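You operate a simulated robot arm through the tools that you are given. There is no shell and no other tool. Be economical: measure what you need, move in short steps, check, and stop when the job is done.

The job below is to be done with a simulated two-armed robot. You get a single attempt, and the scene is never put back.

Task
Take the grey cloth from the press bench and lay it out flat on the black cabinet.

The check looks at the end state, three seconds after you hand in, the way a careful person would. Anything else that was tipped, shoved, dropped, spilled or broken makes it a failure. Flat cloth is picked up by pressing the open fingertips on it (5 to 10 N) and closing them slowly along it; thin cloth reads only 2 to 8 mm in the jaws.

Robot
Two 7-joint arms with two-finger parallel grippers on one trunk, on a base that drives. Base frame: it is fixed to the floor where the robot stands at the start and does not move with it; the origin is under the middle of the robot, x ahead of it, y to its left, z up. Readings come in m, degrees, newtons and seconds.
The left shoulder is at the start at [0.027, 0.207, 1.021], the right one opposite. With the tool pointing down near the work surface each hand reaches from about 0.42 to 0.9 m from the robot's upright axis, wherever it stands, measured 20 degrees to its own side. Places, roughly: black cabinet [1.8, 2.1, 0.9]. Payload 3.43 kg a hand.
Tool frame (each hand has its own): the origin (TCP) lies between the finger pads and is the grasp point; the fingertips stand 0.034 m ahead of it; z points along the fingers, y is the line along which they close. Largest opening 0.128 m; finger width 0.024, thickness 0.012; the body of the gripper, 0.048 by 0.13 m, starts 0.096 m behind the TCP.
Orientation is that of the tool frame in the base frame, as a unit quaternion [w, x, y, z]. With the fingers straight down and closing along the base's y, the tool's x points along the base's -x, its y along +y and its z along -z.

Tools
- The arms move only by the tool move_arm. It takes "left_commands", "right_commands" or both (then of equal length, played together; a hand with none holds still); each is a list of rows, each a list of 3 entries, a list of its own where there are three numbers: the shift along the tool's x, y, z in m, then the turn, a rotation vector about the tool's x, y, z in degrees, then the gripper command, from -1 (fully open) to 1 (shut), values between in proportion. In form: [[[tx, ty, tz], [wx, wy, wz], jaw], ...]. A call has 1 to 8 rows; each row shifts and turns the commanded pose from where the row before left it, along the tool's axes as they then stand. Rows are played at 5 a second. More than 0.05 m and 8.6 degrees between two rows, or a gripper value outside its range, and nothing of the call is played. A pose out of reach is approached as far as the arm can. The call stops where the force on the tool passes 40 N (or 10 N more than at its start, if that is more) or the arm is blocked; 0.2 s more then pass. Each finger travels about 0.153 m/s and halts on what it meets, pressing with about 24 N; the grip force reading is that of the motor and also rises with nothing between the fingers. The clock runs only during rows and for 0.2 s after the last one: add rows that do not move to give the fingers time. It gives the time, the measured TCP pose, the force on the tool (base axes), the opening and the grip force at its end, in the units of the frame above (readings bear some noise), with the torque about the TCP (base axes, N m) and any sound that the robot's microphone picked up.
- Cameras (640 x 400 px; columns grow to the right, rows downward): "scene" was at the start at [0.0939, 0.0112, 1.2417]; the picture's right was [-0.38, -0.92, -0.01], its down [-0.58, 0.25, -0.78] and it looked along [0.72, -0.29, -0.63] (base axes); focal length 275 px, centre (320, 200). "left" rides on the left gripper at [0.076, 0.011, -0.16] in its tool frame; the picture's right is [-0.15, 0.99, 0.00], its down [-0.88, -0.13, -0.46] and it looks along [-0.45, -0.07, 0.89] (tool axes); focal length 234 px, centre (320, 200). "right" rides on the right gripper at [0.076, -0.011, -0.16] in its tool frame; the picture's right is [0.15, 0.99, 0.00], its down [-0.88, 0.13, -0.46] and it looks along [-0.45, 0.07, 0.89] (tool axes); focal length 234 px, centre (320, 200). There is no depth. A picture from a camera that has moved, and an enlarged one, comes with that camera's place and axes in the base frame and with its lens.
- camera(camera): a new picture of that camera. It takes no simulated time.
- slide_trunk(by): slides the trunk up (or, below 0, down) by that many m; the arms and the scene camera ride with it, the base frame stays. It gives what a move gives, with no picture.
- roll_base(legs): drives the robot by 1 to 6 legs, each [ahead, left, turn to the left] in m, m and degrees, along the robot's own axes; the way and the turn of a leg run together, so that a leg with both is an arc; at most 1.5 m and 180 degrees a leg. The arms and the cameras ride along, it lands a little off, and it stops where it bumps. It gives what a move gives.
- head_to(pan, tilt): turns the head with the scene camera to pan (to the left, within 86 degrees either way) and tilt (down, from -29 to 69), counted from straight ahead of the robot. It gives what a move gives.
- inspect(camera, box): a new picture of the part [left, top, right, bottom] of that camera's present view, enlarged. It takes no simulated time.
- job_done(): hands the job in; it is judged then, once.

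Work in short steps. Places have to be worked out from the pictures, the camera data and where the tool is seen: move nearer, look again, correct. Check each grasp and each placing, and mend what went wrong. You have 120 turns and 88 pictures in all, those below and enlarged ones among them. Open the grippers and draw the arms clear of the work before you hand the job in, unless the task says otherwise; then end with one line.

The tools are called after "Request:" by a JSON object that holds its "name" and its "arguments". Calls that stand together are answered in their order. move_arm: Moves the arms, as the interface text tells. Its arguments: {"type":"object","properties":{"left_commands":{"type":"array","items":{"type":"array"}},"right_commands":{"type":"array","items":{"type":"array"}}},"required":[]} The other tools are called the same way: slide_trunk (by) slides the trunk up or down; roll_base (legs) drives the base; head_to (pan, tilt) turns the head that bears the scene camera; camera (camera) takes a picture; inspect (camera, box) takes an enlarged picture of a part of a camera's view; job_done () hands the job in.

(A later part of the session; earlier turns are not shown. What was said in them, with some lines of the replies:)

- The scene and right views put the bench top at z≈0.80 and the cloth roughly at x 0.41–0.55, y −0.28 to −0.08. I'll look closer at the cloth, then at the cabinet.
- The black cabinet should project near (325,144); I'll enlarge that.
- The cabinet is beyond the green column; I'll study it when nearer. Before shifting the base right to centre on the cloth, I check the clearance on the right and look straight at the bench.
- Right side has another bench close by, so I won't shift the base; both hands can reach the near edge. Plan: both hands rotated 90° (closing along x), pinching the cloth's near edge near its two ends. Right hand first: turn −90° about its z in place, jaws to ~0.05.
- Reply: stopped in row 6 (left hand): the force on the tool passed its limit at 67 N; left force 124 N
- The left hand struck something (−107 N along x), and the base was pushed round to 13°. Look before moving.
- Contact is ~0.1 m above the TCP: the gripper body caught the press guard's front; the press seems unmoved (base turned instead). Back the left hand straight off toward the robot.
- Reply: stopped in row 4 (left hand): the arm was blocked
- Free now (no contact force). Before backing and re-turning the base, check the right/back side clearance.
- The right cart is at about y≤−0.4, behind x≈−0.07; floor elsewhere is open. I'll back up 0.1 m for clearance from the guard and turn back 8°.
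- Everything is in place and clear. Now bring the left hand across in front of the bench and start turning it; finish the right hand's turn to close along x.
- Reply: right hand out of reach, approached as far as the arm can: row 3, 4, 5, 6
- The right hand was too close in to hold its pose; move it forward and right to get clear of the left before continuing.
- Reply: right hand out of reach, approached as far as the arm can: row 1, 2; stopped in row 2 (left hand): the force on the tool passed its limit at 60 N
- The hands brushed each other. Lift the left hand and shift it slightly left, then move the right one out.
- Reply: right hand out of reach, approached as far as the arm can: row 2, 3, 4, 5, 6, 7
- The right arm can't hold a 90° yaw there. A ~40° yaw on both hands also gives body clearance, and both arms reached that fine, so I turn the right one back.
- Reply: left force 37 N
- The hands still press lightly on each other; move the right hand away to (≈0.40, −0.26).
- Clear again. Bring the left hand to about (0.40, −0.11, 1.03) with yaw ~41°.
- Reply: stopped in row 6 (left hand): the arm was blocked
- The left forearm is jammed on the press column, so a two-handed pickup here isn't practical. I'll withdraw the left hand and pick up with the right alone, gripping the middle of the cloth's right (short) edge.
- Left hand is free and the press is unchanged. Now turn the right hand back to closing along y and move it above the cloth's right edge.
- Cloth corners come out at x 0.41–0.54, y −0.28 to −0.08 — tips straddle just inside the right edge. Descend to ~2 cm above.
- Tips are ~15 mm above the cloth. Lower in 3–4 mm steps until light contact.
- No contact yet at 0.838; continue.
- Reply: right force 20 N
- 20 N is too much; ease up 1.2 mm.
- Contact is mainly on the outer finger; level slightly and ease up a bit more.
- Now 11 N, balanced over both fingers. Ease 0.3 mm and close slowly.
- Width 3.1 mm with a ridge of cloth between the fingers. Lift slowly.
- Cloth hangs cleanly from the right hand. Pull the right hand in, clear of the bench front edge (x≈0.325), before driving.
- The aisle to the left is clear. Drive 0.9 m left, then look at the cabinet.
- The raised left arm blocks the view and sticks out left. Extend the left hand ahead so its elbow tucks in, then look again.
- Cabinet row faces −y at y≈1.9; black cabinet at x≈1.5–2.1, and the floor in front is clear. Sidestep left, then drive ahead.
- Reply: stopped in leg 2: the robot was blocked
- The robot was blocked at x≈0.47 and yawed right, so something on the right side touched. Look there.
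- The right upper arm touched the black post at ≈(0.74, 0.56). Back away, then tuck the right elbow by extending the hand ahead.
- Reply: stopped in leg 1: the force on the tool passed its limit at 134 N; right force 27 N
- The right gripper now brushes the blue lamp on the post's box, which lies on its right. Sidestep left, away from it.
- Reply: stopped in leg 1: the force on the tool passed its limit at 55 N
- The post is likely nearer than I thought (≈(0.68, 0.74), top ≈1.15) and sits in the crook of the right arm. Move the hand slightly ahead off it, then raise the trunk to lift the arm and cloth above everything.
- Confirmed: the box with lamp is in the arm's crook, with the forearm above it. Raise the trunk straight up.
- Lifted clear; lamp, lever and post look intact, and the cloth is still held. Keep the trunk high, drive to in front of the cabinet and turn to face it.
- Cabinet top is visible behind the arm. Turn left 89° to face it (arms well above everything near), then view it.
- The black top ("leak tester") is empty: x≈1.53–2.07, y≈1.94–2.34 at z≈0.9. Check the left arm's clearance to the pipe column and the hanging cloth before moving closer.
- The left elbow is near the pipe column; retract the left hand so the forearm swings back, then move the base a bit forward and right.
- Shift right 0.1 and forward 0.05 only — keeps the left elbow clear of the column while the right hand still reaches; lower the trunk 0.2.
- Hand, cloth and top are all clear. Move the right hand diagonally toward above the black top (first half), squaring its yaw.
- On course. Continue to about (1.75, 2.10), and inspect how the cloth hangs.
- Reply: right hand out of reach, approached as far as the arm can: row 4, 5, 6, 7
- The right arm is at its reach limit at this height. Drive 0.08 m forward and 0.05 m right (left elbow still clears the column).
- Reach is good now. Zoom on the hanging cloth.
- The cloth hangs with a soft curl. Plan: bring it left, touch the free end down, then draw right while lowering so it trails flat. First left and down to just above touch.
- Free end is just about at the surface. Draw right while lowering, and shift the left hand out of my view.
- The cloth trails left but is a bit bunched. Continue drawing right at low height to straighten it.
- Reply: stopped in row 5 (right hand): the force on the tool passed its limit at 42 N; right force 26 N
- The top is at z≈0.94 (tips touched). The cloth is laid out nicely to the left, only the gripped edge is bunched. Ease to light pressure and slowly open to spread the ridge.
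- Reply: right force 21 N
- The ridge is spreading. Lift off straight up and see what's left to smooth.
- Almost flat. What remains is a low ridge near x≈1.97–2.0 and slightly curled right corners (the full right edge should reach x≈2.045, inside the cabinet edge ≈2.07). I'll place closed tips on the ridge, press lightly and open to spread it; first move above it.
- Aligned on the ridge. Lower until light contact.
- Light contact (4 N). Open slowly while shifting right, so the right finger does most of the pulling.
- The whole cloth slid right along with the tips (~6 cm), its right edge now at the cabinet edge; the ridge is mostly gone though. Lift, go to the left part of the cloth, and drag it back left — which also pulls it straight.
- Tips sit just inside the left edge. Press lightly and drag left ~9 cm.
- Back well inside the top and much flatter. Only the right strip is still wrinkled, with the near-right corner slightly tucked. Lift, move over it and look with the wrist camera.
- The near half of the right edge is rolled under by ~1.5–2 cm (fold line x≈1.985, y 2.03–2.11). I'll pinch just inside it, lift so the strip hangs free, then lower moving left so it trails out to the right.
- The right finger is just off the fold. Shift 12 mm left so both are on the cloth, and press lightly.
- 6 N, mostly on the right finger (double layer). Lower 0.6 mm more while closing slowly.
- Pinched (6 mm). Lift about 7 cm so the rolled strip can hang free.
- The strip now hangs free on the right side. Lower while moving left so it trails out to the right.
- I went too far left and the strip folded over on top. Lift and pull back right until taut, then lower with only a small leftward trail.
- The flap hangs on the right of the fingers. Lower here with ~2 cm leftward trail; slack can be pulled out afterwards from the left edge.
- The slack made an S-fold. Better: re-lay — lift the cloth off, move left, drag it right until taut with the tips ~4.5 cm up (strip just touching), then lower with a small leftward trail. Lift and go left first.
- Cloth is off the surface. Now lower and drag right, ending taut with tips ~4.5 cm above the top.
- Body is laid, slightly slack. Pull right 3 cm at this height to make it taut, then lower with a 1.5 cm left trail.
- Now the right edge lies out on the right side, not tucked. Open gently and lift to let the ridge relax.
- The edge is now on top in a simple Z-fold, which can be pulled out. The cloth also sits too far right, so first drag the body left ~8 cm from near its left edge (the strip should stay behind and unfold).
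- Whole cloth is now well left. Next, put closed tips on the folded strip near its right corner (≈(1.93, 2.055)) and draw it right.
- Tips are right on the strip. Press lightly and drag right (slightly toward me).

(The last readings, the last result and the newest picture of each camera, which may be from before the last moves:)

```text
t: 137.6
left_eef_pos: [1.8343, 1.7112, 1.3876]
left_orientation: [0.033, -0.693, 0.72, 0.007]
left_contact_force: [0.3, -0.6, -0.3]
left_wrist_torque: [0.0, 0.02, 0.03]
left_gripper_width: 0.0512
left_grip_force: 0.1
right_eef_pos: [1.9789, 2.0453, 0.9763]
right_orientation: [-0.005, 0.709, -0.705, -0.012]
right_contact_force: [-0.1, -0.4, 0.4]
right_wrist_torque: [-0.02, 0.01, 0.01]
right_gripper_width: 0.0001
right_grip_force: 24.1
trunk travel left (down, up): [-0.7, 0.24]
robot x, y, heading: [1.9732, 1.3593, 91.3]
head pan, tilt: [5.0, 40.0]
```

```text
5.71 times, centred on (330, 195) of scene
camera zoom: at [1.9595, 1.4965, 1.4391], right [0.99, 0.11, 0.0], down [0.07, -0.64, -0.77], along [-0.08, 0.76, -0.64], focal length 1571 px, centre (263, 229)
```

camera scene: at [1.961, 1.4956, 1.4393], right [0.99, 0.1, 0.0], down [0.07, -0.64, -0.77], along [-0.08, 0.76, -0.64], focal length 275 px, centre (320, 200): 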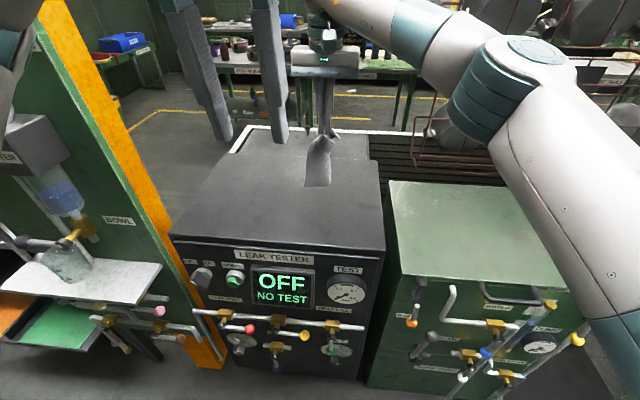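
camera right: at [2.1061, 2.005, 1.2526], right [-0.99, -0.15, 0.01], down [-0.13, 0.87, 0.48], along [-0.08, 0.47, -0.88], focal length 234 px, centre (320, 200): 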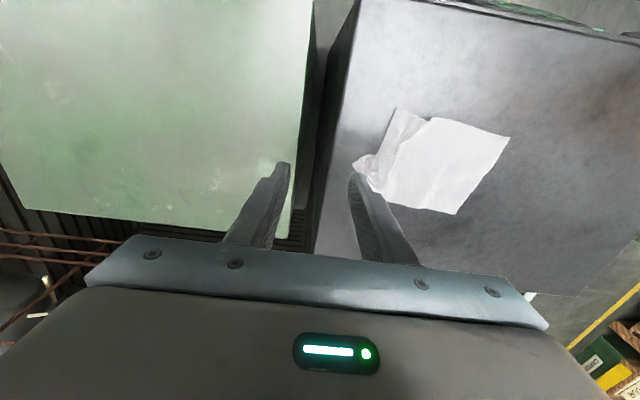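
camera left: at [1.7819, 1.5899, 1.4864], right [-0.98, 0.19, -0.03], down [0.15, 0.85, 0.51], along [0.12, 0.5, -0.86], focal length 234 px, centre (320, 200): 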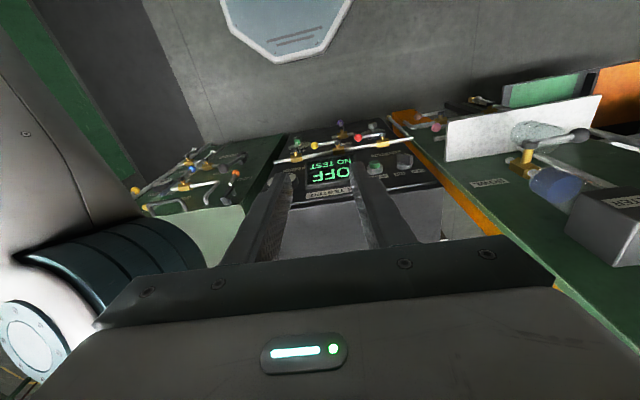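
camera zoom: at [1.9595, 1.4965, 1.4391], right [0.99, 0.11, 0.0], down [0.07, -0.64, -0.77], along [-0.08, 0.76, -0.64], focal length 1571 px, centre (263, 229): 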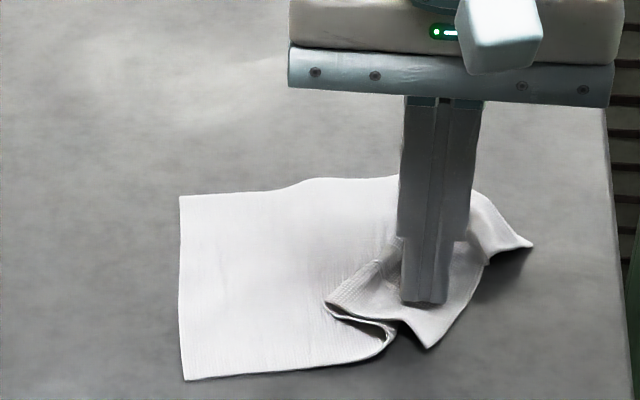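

Pressing over the folded layers drags the whole cloth. Shift the tips to the strip's outer border only (clear of the layers beneath) and drag again.

Request:
{"name": "move_arm", "arguments": {"right_commands": [[[0, 0, -0.012], [0, 0, 0], 1], [[0, -0.017, 0], [0, 0, 0], 1], [[0, 0, 0.01], [0, 0, 0], 1], [[0, 0, 0.003], [0, 0, 0], 1], [[0, 0, 0], [0, 0, 0], 1]]}}

Request:
{"name": "inspect", "arguments": {"camera": "scene", "box": [300, 160, 400, 230]}}

```text
t: 138.8
left_eef_pos: [1.8362, 1.7108, 1.3879]
left_orientation: [0.033, -0.692, 0.721, 0.005]
left_contact_force: [0.5, -0.3, 0.6]
left_wrist_torque: [0.03, -0.04, 0.0]
left_gripper_width: 0.0512
left_grip_force: 0.0
right_eef_pos: [1.9976, 2.0464, 0.977]
right_orientation: [-0.005, 0.709, -0.705, -0.012]
right_contact_force: [-0.1, 0.8, -0.1]
right_wrist_torque: [-0.02, -0.01, 0.01]
right_gripper_width: 0.0001
right_grip_force: 24.3
trunk travel left (down, up): [-0.7, 0.24]
robot x, y, heading: [1.9721, 1.3577, 91.2]
head pan, tilt: [5.0, 40.0]
```

```text
5.71 times, centred on (350, 195) of scene
camera zoom: at [1.9604, 1.4965, 1.4391], right [0.99, 0.11, 0.0], down [0.07, -0.64, -0.77], along [-0.08, 0.76, -0.64], focal length 1571 px, centre (149, 229)
```

zoom: 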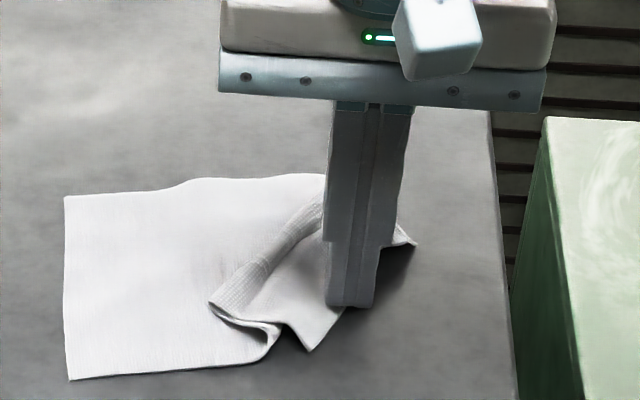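

Left half of the tips is on the strip's border. Press and drag right 4.5 cm.

Request:
{"name": "move_arm", "arguments": {"right_commands": [[[0, 0.004, 0.0015], [0, 0, 0], 1], [[0, 0, 0.0008], [0, 0, 0], 1], [[0, -0.008, 0], [0, 0, 0], 1], [[0, -0.01, 0], [0, 0, 0], 1], [[0, -0.01, 0], [0, 0, 0], 1], [[0, -0.01, 0], [0, 0, 0], 1], [[0, -0.008, 0], [0, 0, 0], 1], [[0, 0, 0], [0, 0, 0], 1]]}}

Request:
{"name": "inspect", "arguments": {"camera": "scene", "box": [300, 160, 400, 230]}}

```text
t: 140.6
left_eef_pos: [1.8352, 1.7081, 1.3881]
left_orientation: [0.035, -0.692, 0.721, 0.006]
left_contact_force: [0.6, -0.1, -0.4]
left_wrist_torque: [0.01, 0.02, 0.03]
left_gripper_width: 0.0514
left_grip_force: 0.1
right_eef_pos: [2.0369, 2.0453, 0.9758]
right_orientation: [-0.007, 0.709, -0.705, -0.014]
right_contact_force: [-3.3, 0.3, 24.3]
right_wrist_torque: [-0.08, 0.29, -0.01]
right_gripper_width: 0.0001
right_grip_force: 23.7
trunk travel left (down, up): [-0.7, 0.24]
robot x, y, heading: [1.9713, 1.3626, 91.1]
head pan, tilt: [5.0, 40.0]
```

```text
5.71 times, centred on (350, 195) of scene
camera zoom: at [1.9589, 1.4934, 1.4396], right [0.99, 0.11, 0.0], down [0.07, -0.64, -0.77], along [-0.08, 0.76, -0.64], focal length 1571 px, centre (149, 229)
```

zoom: 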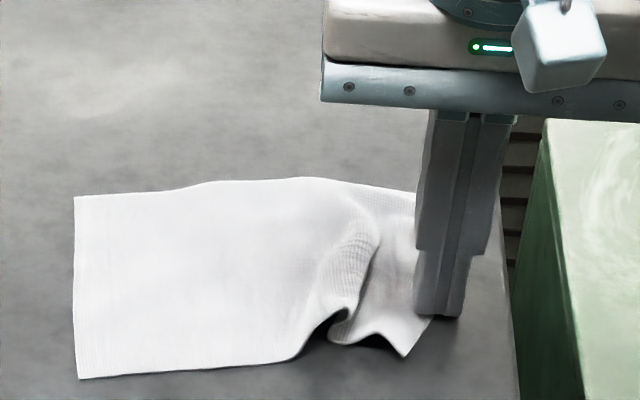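

It unfolded to a mere ridge and the body stayed put. Now lift, go to the left edge and drag left — this will stretch out the rest and bring it away from the cabinet's right edge.

Request:
{"name": "move_arm", "arguments": {"right_commands": [[[0, 0, -0.015], [0, 0, 0], 1], [[0, 0, -0.03], [0, 0, 0], 1], [[-0.005, 0.045, 0], [0, 0, 0], 0.6], [[-0.008, 0.045, 0], [0, 0, 0], 0.6], [[-0.008, 0.038, 0], [0, 0, 0], 0.6], [[0, 0, 0.025], [0, 0, 0], 0.6], [[0, 0, 0.014], [0, 0, 0], 0.6], [[0, 0, 0], [0, 0, 0], 0.6]]}}

Request:
{"name": "inspect", "arguments": {"camera": "scene", "box": [260, 150, 400, 235]}}

```text
t: 142.4
left_eef_pos: [1.8348, 1.7107, 1.3885]
left_orientation: [0.034, -0.693, 0.721, 0.004]
left_contact_force: [0.2, -0.2, 0.1]
left_wrist_torque: [0.03, 0.0, 0.01]
left_gripper_width: 0.0513
left_grip_force: 0.0
right_eef_pos: [1.9093, 2.0671, 0.981]
right_orientation: [-0.005, 0.709, -0.705, -0.012]
right_contact_force: [0.3, 0.5, 0.3]
right_wrist_torque: [-0.02, 0.01, -0.01]
right_gripper_width: 0.0255
right_grip_force: 0.1
trunk travel left (down, up): [-0.7, 0.24]
robot x, y, heading: [1.969, 1.3628, 91.2]
head pan, tilt: [5.0, 40.0]
```

```text
4.57 times, centred on (330, 192) of scene
camera zoom: at [1.9596, 1.496, 1.4392], right [0.99, 0.11, 0.0], down [0.07, -0.64, -0.77], along [-0.08, 0.76, -0.64], focal length 1257 px, centre (274, 234)
```

zoom: 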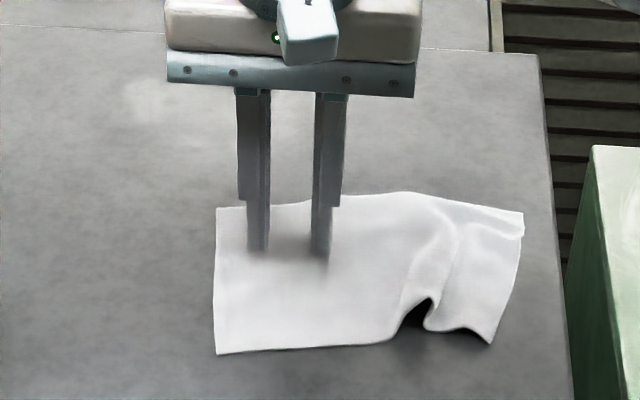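

All edges are out now; just one ridge. Press and drag left 6 cm, a bit nearer the front edge where the ridge is largest.

Request:
{"name": "move_arm", "arguments": {"right_commands": [[[0.015, 0, 0.003], [0, 0, 0], 0.6], [[0, 0, 0.0025], [0, 0, 0], 0.6], [[0, 0, 0.0006], [0, 0, 0], 0.6], [[0, 0.015, 0], [0, 0, 0], 0.6], [[0, 0.015, 0], [0, 0, 0], 0.6], [[0, 0.015, 0], [0, 0, 0], 0.6], [[0, 0.015, 0], [0, 0, 0], 0.6], [[0, 0, 0], [0, 0, 0], 0.6]]}}

Request:
{"name": "inspect", "arguments": {"camera": "scene", "box": [260, 150, 400, 235]}}

```text
t: 144.2
left_eef_pos: [1.8366, 1.711, 1.3882]
left_orientation: [0.034, -0.692, 0.721, 0.006]
left_contact_force: [-0.1, 0.7, -1.2]
left_wrist_torque: [0.01, 0.03, -0.02]
left_gripper_width: 0.0514
left_grip_force: 0.1
right_eef_pos: [1.8511, 2.0507, 0.9768]
right_orientation: [-0.004, 0.709, -0.705, -0.013]
right_contact_force: [0.3, -0.2, 6.3]
right_wrist_torque: [-0.08, -0.11, -0.01]
right_gripper_width: 0.0253
right_grip_force: 0.2
trunk travel left (down, up): [-0.7, 0.24]
robot x, y, heading: [1.9694, 1.3588, 91.4]
head pan, tilt: [5.0, 40.0]
```

```text
4.57 times, centred on (330, 192) of scene
camera zoom: at [1.9607, 1.4957, 1.4392], right [0.99, 0.11, 0.0], down [0.07, -0.64, -0.77], along [-0.08, 0.76, -0.64], focal length 1257 px, centre (274, 234)
```

zoom: 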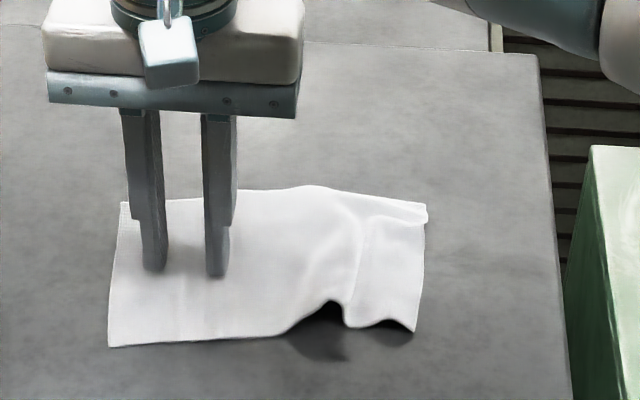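

Cloth is now at x≈1.82–2.0. Now press near the front-right corner and draw it right to take out the remaining ridge.

Request:
{"name": "move_arm", "arguments": {"right_commands": [[[0, 0, -0.01], [0, 0, 0], 0.6], [[0, 0, -0.03], [0, 0, 0], 0.8], [[0.003, -0.042, 0], [0, 0, 0], 1], [[0.003, -0.042, 0], [0, 0, 0], 1], [[0.002, -0.038, 0], [0, 0, 0], 1], [[0, 0, 0.025], [0, 0, 0], 1], [[0, 0, 0.012], [0, 0, 0], 1], [[0, 0, 0], [0, 0, 0], 1]]}}

Request:
{"name": "inspect", "arguments": {"camera": "scene", "box": [290, 160, 390, 230]}}

```text
t: 146.0
left_eef_pos: [1.8359, 1.7106, 1.3883]
left_orientation: [0.034, -0.692, 0.721, 0.006]
left_contact_force: [-1.1, 0.1, -0.7]
left_wrist_torque: [-0.01, 0.02, 0.0]
left_gripper_width: 0.0511
left_grip_force: 0.1
right_eef_pos: [1.9739, 2.0427, 0.9764]
right_orientation: [-0.005, 0.709, -0.705, -0.012]
right_contact_force: [1.0, -0.3, -0.4]
right_wrist_torque: [-0.02, -0.01, 0.02]
right_gripper_width: 0.0
right_grip_force: 23.9
trunk travel left (down, up): [-0.7, 0.24]
robot x, y, heading: [1.9731, 1.362, 91.1]
head pan, tilt: [5.0, 40.0]
```

```text
5.71 times, centred on (340, 195) of scene
camera zoom: at [1.9603, 1.4962, 1.4392], right [0.99, 0.11, 0.0], down [0.07, -0.64, -0.77], along [-0.08, 0.76, -0.64], focal length 1571 px, centre (206, 229)
```

zoom: 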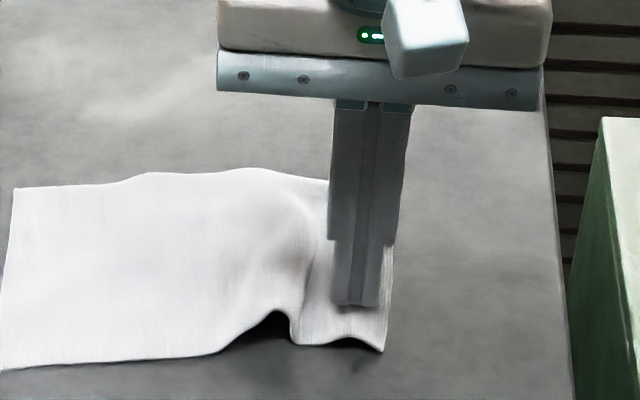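

Tips are on the strip. Press lightly and draw right 2.5 cm.

Request:
{"name": "move_arm", "arguments": {"right_commands": [[[0, 0, 0.0015], [0, 0, 0], 1], [[0, -0.006, 0.0006], [0, 0, 0], 1], [[0, -0.007, 0], [0, 0, 0], 1], [[0, -0.007, 0], [0, 0, 0], 1], [[0, -0.007, 0], [0, 0, 0], 1], [[0, 0, 0], [0, 0, 0], 1]]}}

Request:
{"name": "inspect", "arguments": {"camera": "scene", "box": [270, 150, 400, 235]}}

```text
t: 147.4
left_eef_pos: [1.836, 1.7101, 1.3887]
left_orientation: [0.035, -0.692, 0.721, 0.006]
left_contact_force: [0.1, -0.3, 0.2]
left_wrist_torque: [0.02, -0.01, 0.02]
left_gripper_width: 0.0512
left_grip_force: 0.2
right_eef_pos: [2.0004, 2.0433, 0.975]
right_orientation: [-0.005, 0.709, -0.705, -0.014]
right_contact_force: [-0.8, 1.5, 11.9]
right_wrist_torque: [-0.05, -0.07, 0.0]
right_gripper_width: 0.0
right_grip_force: 23.9
trunk travel left (down, up): [-0.7, 0.24]
robot x, y, heading: [1.9706, 1.3582, 91.1]
head pan, tilt: [5.0, 40.0]
```

```text
4.71 times, centred on (335, 192) of scene
camera zoom: at [1.9595, 1.4952, 1.4394], right [0.99, 0.11, 0.0], down [0.07, -0.64, -0.77], along [-0.08, 0.76, -0.64], focal length 1294 px, centre (249, 235)
```

zoom: 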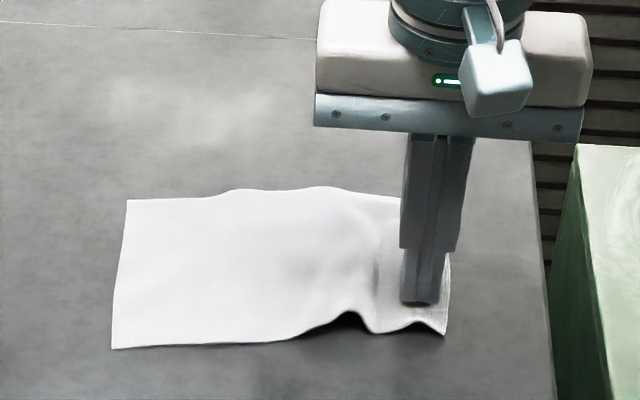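

Ridge is shrinking. Continue 2 cm more right, pulling slightly toward me.

Request:
{"name": "move_arm", "arguments": {"right_commands": [[[0.002, -0.006, 0], [0, 0, 0], 1], [[0.002, -0.006, 0], [0, 0, 0], 1], [[0.002, -0.006, 0], [0, 0, 0], 1], [[0, 0, 0], [0, 0, 0], 1], [[0, 0, -0.01], [0, 0, 0], 1], [[0, 0, -0.04], [0, 0, 0], 1], [[0, -0.03, -0.04], [0, 0, 0], 1], [[0, -0.04, 0], [0, 0, 0], 1]]}}

Request:
{"name": "inspect", "arguments": {"camera": "scene", "box": [270, 150, 400, 235]}}

```text
t: 149.2
left_eef_pos: [1.8387, 1.7122, 1.3872]
left_orientation: [0.033, -0.692, 0.721, 0.006]
left_contact_force: [-0.4, -0.1, 0.4]
left_wrist_torque: [0.0, 0.02, 0.01]
left_gripper_width: 0.0513
left_grip_force: 0.0
right_eef_pos: [2.0906, 2.038, 1.0621]
right_orientation: [-0.004, 0.709, -0.705, -0.013]
right_contact_force: [0.5, 0.3, -0.8]
right_wrist_torque: [-0.03, 0.04, 0.03]
right_gripper_width: 0.0
right_grip_force: 23.8
trunk travel left (down, up): [-0.7, 0.24]
robot x, y, heading: [1.9706, 1.3579, 91.1]
head pan, tilt: [5.0, 40.0]
```

```text
4.71 times, centred on (335, 192) of scene
camera zoom: at [1.9628, 1.4973, 1.439], right [0.99, 0.11, 0.0], down [0.07, -0.64, -0.77], along [-0.08, 0.76, -0.64], focal length 1294 px, centre (249, 235)
```

zoom: 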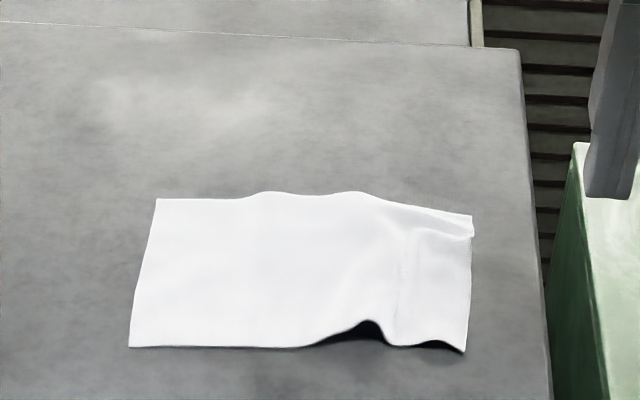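

Very nearly flat: only a ~1 cm arch at the front edge remains. Straddle it with the fingers, press, and purely open to stretch it out.

Request:
{"name": "move_arm", "arguments": {"right_commands": [[[0.005, 0.04, 0], [0, 0, 0], 0.3], [[0.005, 0.04, 0], [0, 0, 0], 0.3], [[0.006, 0.035, 0], [0, 0, 0], 0.3], [[0, 0, 0.04], [0, 0, 0], 0.3], [[0, 0, 0.035], [0, 0, 0], 0.3], [[0, 0, 0.006], [0, 0, 0], 0.3], [[0, 0, 0], [0, 0, 0], 0.3]]}}

Request:
{"name": "inspect", "arguments": {"camera": "scene", "box": [270, 150, 400, 235]}}

```text
t: 150.8
left_eef_pos: [1.8363, 1.7129, 1.3896]
left_orientation: [0.034, -0.693, 0.72, 0.005]
left_contact_force: [0.3, 0.1, 0.5]
left_wrist_torque: [0.0, 0.0, 0.0]
left_gripper_width: 0.051
left_grip_force: 0.0
right_eef_pos: [1.9717, 2.0215, 0.9848]
right_orientation: [-0.006, 0.708, -0.706, -0.013]
right_contact_force: [0.9, 0.6, 0.3]
right_wrist_torque: [-0.02, -0.01, 0.0]
right_gripper_width: 0.0449
right_grip_force: 0.0
trunk travel left (down, up): [-0.7, 0.24]
robot x, y, heading: [1.972, 1.3598, 91.1]
head pan, tilt: [5.0, 40.0]
```

```text
4.71 times, centred on (335, 192) of scene
camera zoom: at [1.9605, 1.4968, 1.4391], right [0.99, 0.11, 0.0], down [0.07, -0.64, -0.77], along [-0.08, 0.76, -0.64], focal length 1294 px, centre (249, 235)
```

zoom: 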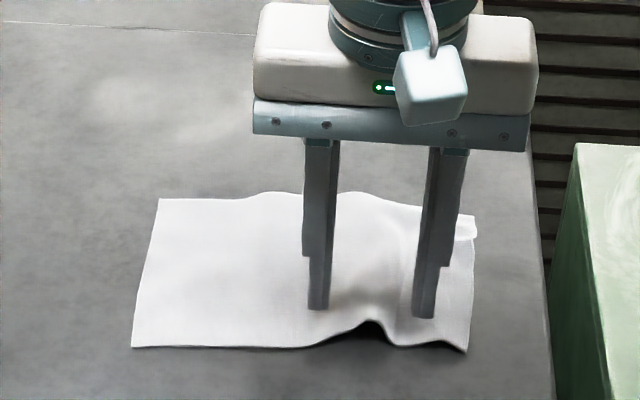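

Well placed. Lower to contact, then open to stretch.

Request:
{"name": "move_arm", "arguments": {"right_commands": [[[0, 0, 0.005], [0, 0, 0], 0.3], [[0, 0, 0.0035], [0, 0, 0], 0.3], [[0, 0, 0.0008], [0, 0, 0], 0.3], [[0, 0, 0], [0, 0, 0], 0.15], [[0, 0, 0], [0, 0, 0], 0.0], [[0, 0, 0], [0, 0, 0], -0.15], [[0, 0, 0], [0, 0, 0], -0.3], [[0, 0, 0], [0, 0, 0], -0.3]]}}

Request:
{"name": "inspect", "arguments": {"camera": "scene", "box": [270, 150, 400, 235]}}

```text
t: 152.6
left_eef_pos: [1.8346, 1.7084, 1.3899]
left_orientation: [0.034, -0.693, 0.721, 0.007]
left_contact_force: [-0.3, 0.5, -0.6]
left_wrist_torque: [-0.01, 0.0, -0.03]
left_gripper_width: 0.0511
left_grip_force: 0.2
right_eef_pos: [1.972, 2.0194, 0.9752]
right_orientation: [-0.006, 0.709, -0.705, -0.013]
right_contact_force: [-3.5, 1.9, 23.0]
right_wrist_torque: [-0.16, -0.88, 0.1]
right_gripper_width: 0.0813
right_grip_force: 0.0
trunk travel left (down, up): [-0.7, 0.24]
robot x, y, heading: [1.9708, 1.364, 91.1]
head pan, tilt: [5.0, 40.0]
```

```text
4.71 times, centred on (335, 192) of scene
camera zoom: at [1.9592, 1.494, 1.4395], right [0.99, 0.11, 0.0], down [0.07, -0.64, -0.77], along [-0.08, 0.76, -0.64], focal length 1294 px, centre (249, 235)
```

zoom: 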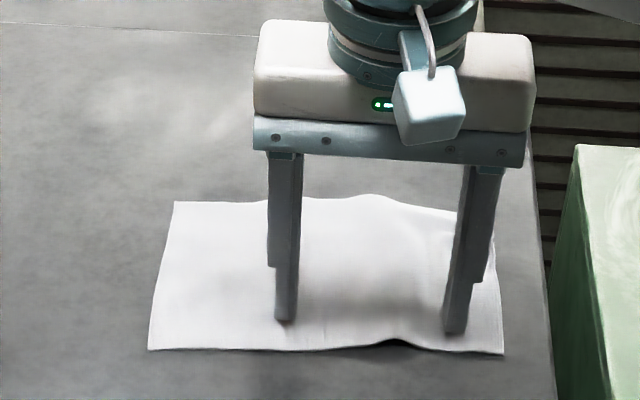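

The arch is nearly gone. Lift straight up, and look.

Request:
{"name": "move_arm", "arguments": {"right_commands": [[[0, 0, -0.01], [0, 0, 0], -0.3], [[0, 0, -0.04], [0, 0, 0], -0.3], [[0, -0.02, -0.045], [0, 0, 0], -0.3], [[0, -0.045, 0], [0, 0, 0], 0.3], [[0, -0.045, 0], [0, 0, 0], 0.3], [[0, 0, 0], [0, 0, 0], 0.3]]}}

Request:
{"name": "inspect", "arguments": {"camera": "scene", "box": [270, 150, 400, 235]}}

```text
t: 154.0
left_eef_pos: [1.8351, 1.7108, 1.3881]
left_orientation: [0.033, -0.692, 0.721, 0.006]
left_contact_force: [-0.6, -0.1, 0.1]
left_wrist_torque: [-0.04, -0.02, 0.02]
left_gripper_width: 0.0513
left_grip_force: 0.1
right_eef_pos: [2.085, 2.0183, 1.067]
right_orientation: [-0.006, 0.709, -0.705, -0.011]
right_contact_force: [0.5, -0.1, 0.8]
right_wrist_torque: [-0.02, -0.01, -0.02]
right_gripper_width: 0.0448
right_grip_force: 0.0
trunk travel left (down, up): [-0.7, 0.24]
robot x, y, heading: [1.9663, 1.3586, 91.3]
head pan, tilt: [5.0, 40.0]
```

```text
4.71 times, centred on (335, 192) of scene
camera zoom: at [1.9585, 1.4966, 1.4391], right [0.99, 0.11, 0.0], down [0.07, -0.64, -0.77], along [-0.08, 0.76, -0.64], focal length 1294 px, centre (249, 235)
```

zoom: 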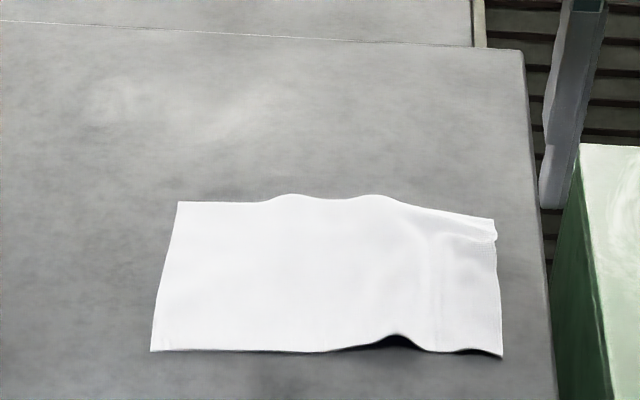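

Nearly flat. Check the back-right corner closely with the wrist camera from this side.

Request:
{"name": "inspect", "arguments": {"camera": "right", "box": [250, 60, 530, 235]}}

Request:
{"name": "inspect", "arguments": {"camera": "scene", "box": [340, 185, 390, 225]}}

```text
2.29 times, centred on (390, 148) of right
camera zoom: at [2.0986, 1.9394, 1.2241], right [-0.99, -0.15, 0.01], down [-0.13, 0.87, 0.48], along [-0.08, 0.47, -0.88], focal length 535 px, centre (160, 320)
```

zoom: 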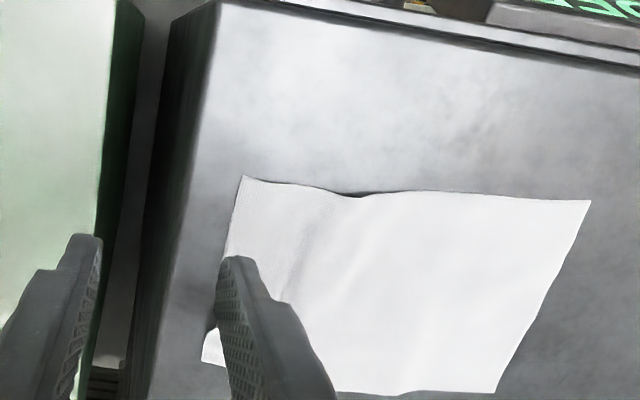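

```text
refused: no pictures are left
```

No pictures remain, so only one more well-tested, low-risk move: drag the cloth 2.5 cm left from its left edge (as done twice before) to stretch out the last front arch and gain margin from the cabinet edge.

Request:
{"name": "move_arm", "arguments": {"right_commands": [[[-0.008, 0.04, 0], [0, 0, 0], 0.6], [[-0.008, 0.04, 0], [0, 0, 0], 0.6], [[-0.008, 0.04, 0], [0, 0, 0], 0.6], [[-0.008, 0.04, 0], [0, 0, 0], 0.6], [[-0.005, 0.033, 0.02], [0, 0, 0], 0.6], [[0, 0, 0.04], [0, 0, 0], 0.6], [[0, 0, 0.026], [0, 0, 0], 0.6], [[0, 0, 0], [0, 0, 0], 0.6]]}}

```text
t: 155.8
left_eef_pos: [1.8352, 1.7107, 1.3879]
left_orientation: [0.034, -0.693, 0.72, 0.007]
left_contact_force: [-0.2, 0.6, 0.0]
left_wrist_torque: [0.04, 0.01, 0.01]
left_gripper_width: 0.0512
left_grip_force: 0.1
right_eef_pos: [1.8892, 2.0591, 0.986]
right_orientation: [-0.004, 0.708, -0.706, -0.012]
right_contact_force: [-0.6, 0.0, -0.4]
right_wrist_torque: [-0.02, 0.0, 0.01]
right_gripper_width: 0.0255
right_grip_force: 0.0
trunk travel left (down, up): [-0.7, 0.24]
robot x, y, heading: [1.9718, 1.3669, 91.1]
head pan, tilt: [5.0, 40.0]
```

At z 0.986, no contact. Lower to light contact.

Request:
{"name": "move_arm", "arguments": {"right_commands": [[[0, 0, 0.006], [0, 0, 0], 0.6], [[0, 0, 0.004], [0, 0, 0], 0.6], [[0, 0, 0.0008], [0, 0, 0], 0.6], [[0, 0, 0], [0, 0, 0], 0.6]]}}

```text
t: 156.8
left_eef_pos: [1.8362, 1.7109, 1.3878]
left_orientation: [0.034, -0.692, 0.721, 0.006]
left_contact_force: [-0.1, -0.2, -0.4]
left_wrist_torque: [0.01, -0.02, -0.03]
left_gripper_width: 0.0513
left_grip_force: 0.0
right_eef_pos: [1.8898, 2.0592, 0.9758]
right_orientation: [-0.006, 0.709, -0.705, -0.013]
right_contact_force: [0.1, 2.2, 12.1]
right_wrist_torque: [-0.02, -0.22, 0.02]
right_gripper_width: 0.0254
right_grip_force: 0.0
trunk travel left (down, up): [-0.7, 0.24]
robot x, y, heading: [1.9682, 1.3601, 91.1]
head pan, tilt: [5.0, 40.0]
```

Contact at 12 N; ease a touch, drag left 2.5 cm and then lift straight off.

Request:
{"name": "move_arm", "arguments": {"right_commands": [[[0, 0.004, -0.0005], [0, 0, 0], 0.6], [[0, 0.007, 0], [0, 0, 0], 0.6], [[0, 0.007, 0], [0, 0, 0], 0.6], [[0, 0.007, 0], [0, 0, 0], 0.6], [[0, 0, 0], [0, 0, 0], 0.6], [[0, 0, -0.01], [0, 0, 0], 0.6], [[0, 0, -0.04], [0, 0, 0], 0.6], [[0, 0, -0.045], [0, 0, 0], 0.6]]}}

```text
t: 158.6
left_eef_pos: [1.8363, 1.7102, 1.3883]
left_orientation: [0.034, -0.693, 0.72, 0.006]
left_contact_force: [0.0, -0.4, -0.4]
left_wrist_torque: [-0.05, 0.04, -0.01]
left_gripper_width: 0.0513
left_grip_force: 0.1
right_eef_pos: [1.8647, 2.0566, 1.0684]
right_orientation: [-0.005, 0.709, -0.705, -0.013]
right_contact_force: [0.2, 0.3, 0.4]
right_wrist_torque: [0.01, 0.0, 0.05]
right_gripper_width: 0.0258
right_grip_force: 0.0
trunk travel left (down, up): [-0.7, 0.24]
robot x, y, heading: [1.9715, 1.3605, 91.3]
head pan, tilt: [5.0, 40.0]
```

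Drag done, hand free and open. Raise the right hand and withdraw it along its entry path, opening the gripper.

Request:
{"name": "move_arm", "arguments": {"right_commands": [[[0, 0, -0.045], [0, 0, 0], 0.3], [[0, 0, -0.045], [0, 0, 0], 0], [[0, 0, -0.045], [0, 0, 0], -0.5], [[0.01, -0.045, 0], [0, 0, 0], -1], [[0.02, -0.04, 0], [0, 0, 0], -1], [[0.025, -0.04, 0], [0, 0, 0], -1], [[0.028, -0.037, 0], [0, 0, 0], -1], [[0.028, -0.037, 0], [0, 0, 0], -1]], "left_commands": [[[0, 0, 0], [0, 0, 0], 0.2], [[0, 0, 0], [0, 0, 0], 0], [[0, 0, 0], [0, 0, 0], -0.3], [[0, 0, 0], [0, 0, 0], -0.6], [[0, 0, 0], [0, 0, 0], -1], [[0, 0, 0], [0, 0, 0], -1], [[0, 0, 0], [0, 0, 0], -1], [[0, 0, 0], [0, 0, 0], -1]]}}

Request:
{"name": "move_arm", "arguments": {"right_commands": [[[0.028, -0.037, 0], [0, 0, 0], -1], [[0.028, -0.037, 0], [0, 0, 0], -1], [[0.028, -0.037, 0], [0, 0, 0], -1], [[0.028, -0.03, 0], [0, 0, 0], -1], [[0.028, -0.02, 0], [0, 0, 0], -1], [[0, 0, 0], [0, 0, 0], -1]]}}

```text
t: 160.4
left_eef_pos: [1.8381, 1.7106, 1.3899]
left_orientation: [0.033, -0.692, 0.721, 0.007]
left_contact_force: [-0.2, 0.8, -0.2]
left_wrist_torque: [0.02, 0.03, 0.0]
left_gripper_width: 0.1281
left_grip_force: 0.0
right_eef_pos: [2.068, 1.943, 1.1993]
right_orientation: [-0.004, 0.709, -0.705, -0.013]
right_contact_force: [0.2, -0.4, 1.0]
right_wrist_torque: [0.03, -0.01, 0.02]
right_gripper_width: 0.1279
right_grip_force: 0.0
trunk travel left (down, up): [-0.7, 0.24]
robot x, y, heading: [1.9729, 1.3637, 91.3]
head pan, tilt: [5.0, 40.0]
```

```text
t: 161.8
left_eef_pos: [1.8353, 1.7112, 1.3886]
left_orientation: [0.034, -0.692, 0.721, 0.005]
left_contact_force: [0.7, 0.5, -0.8]
left_wrist_torque: [0.0, 0.01, 0.02]
left_gripper_width: 0.1281
left_grip_force: 0.0
right_eef_pos: [2.2291, 1.8031, 1.1949]
right_orientation: [-0.005, 0.71, -0.705, -0.012]
right_contact_force: [0.6, 0.2, -0.5]
right_wrist_torque: [-0.02, -0.01, 0.02]
right_gripper_width: 0.128
right_grip_force: 0.1
trunk travel left (down, up): [-0.7, 0.24]
robot x, y, heading: [1.9728, 1.361, 91.1]
head pan, tilt: [5.0, 40.0]
```

Both grippers are open and clear of the cabinet, with no contact forces on either hand. Handing in.

Request:
{"name": "job_done", "arguments": {}}

```text
The job is handed in.
```

The grey cloth is spread out on the black cabinet, and both grippers are open and clear. In the last pictures it lay flat apart from a front-edge arch of about 5 mm and a slight wrinkle at the back-right corner. I ran out of pictures before the last 2.5 cm drag, so the final layout is unseen. On the way, the arms knocked the press, and the lamp and post on the press bench; they looked unmoved in the pictures.
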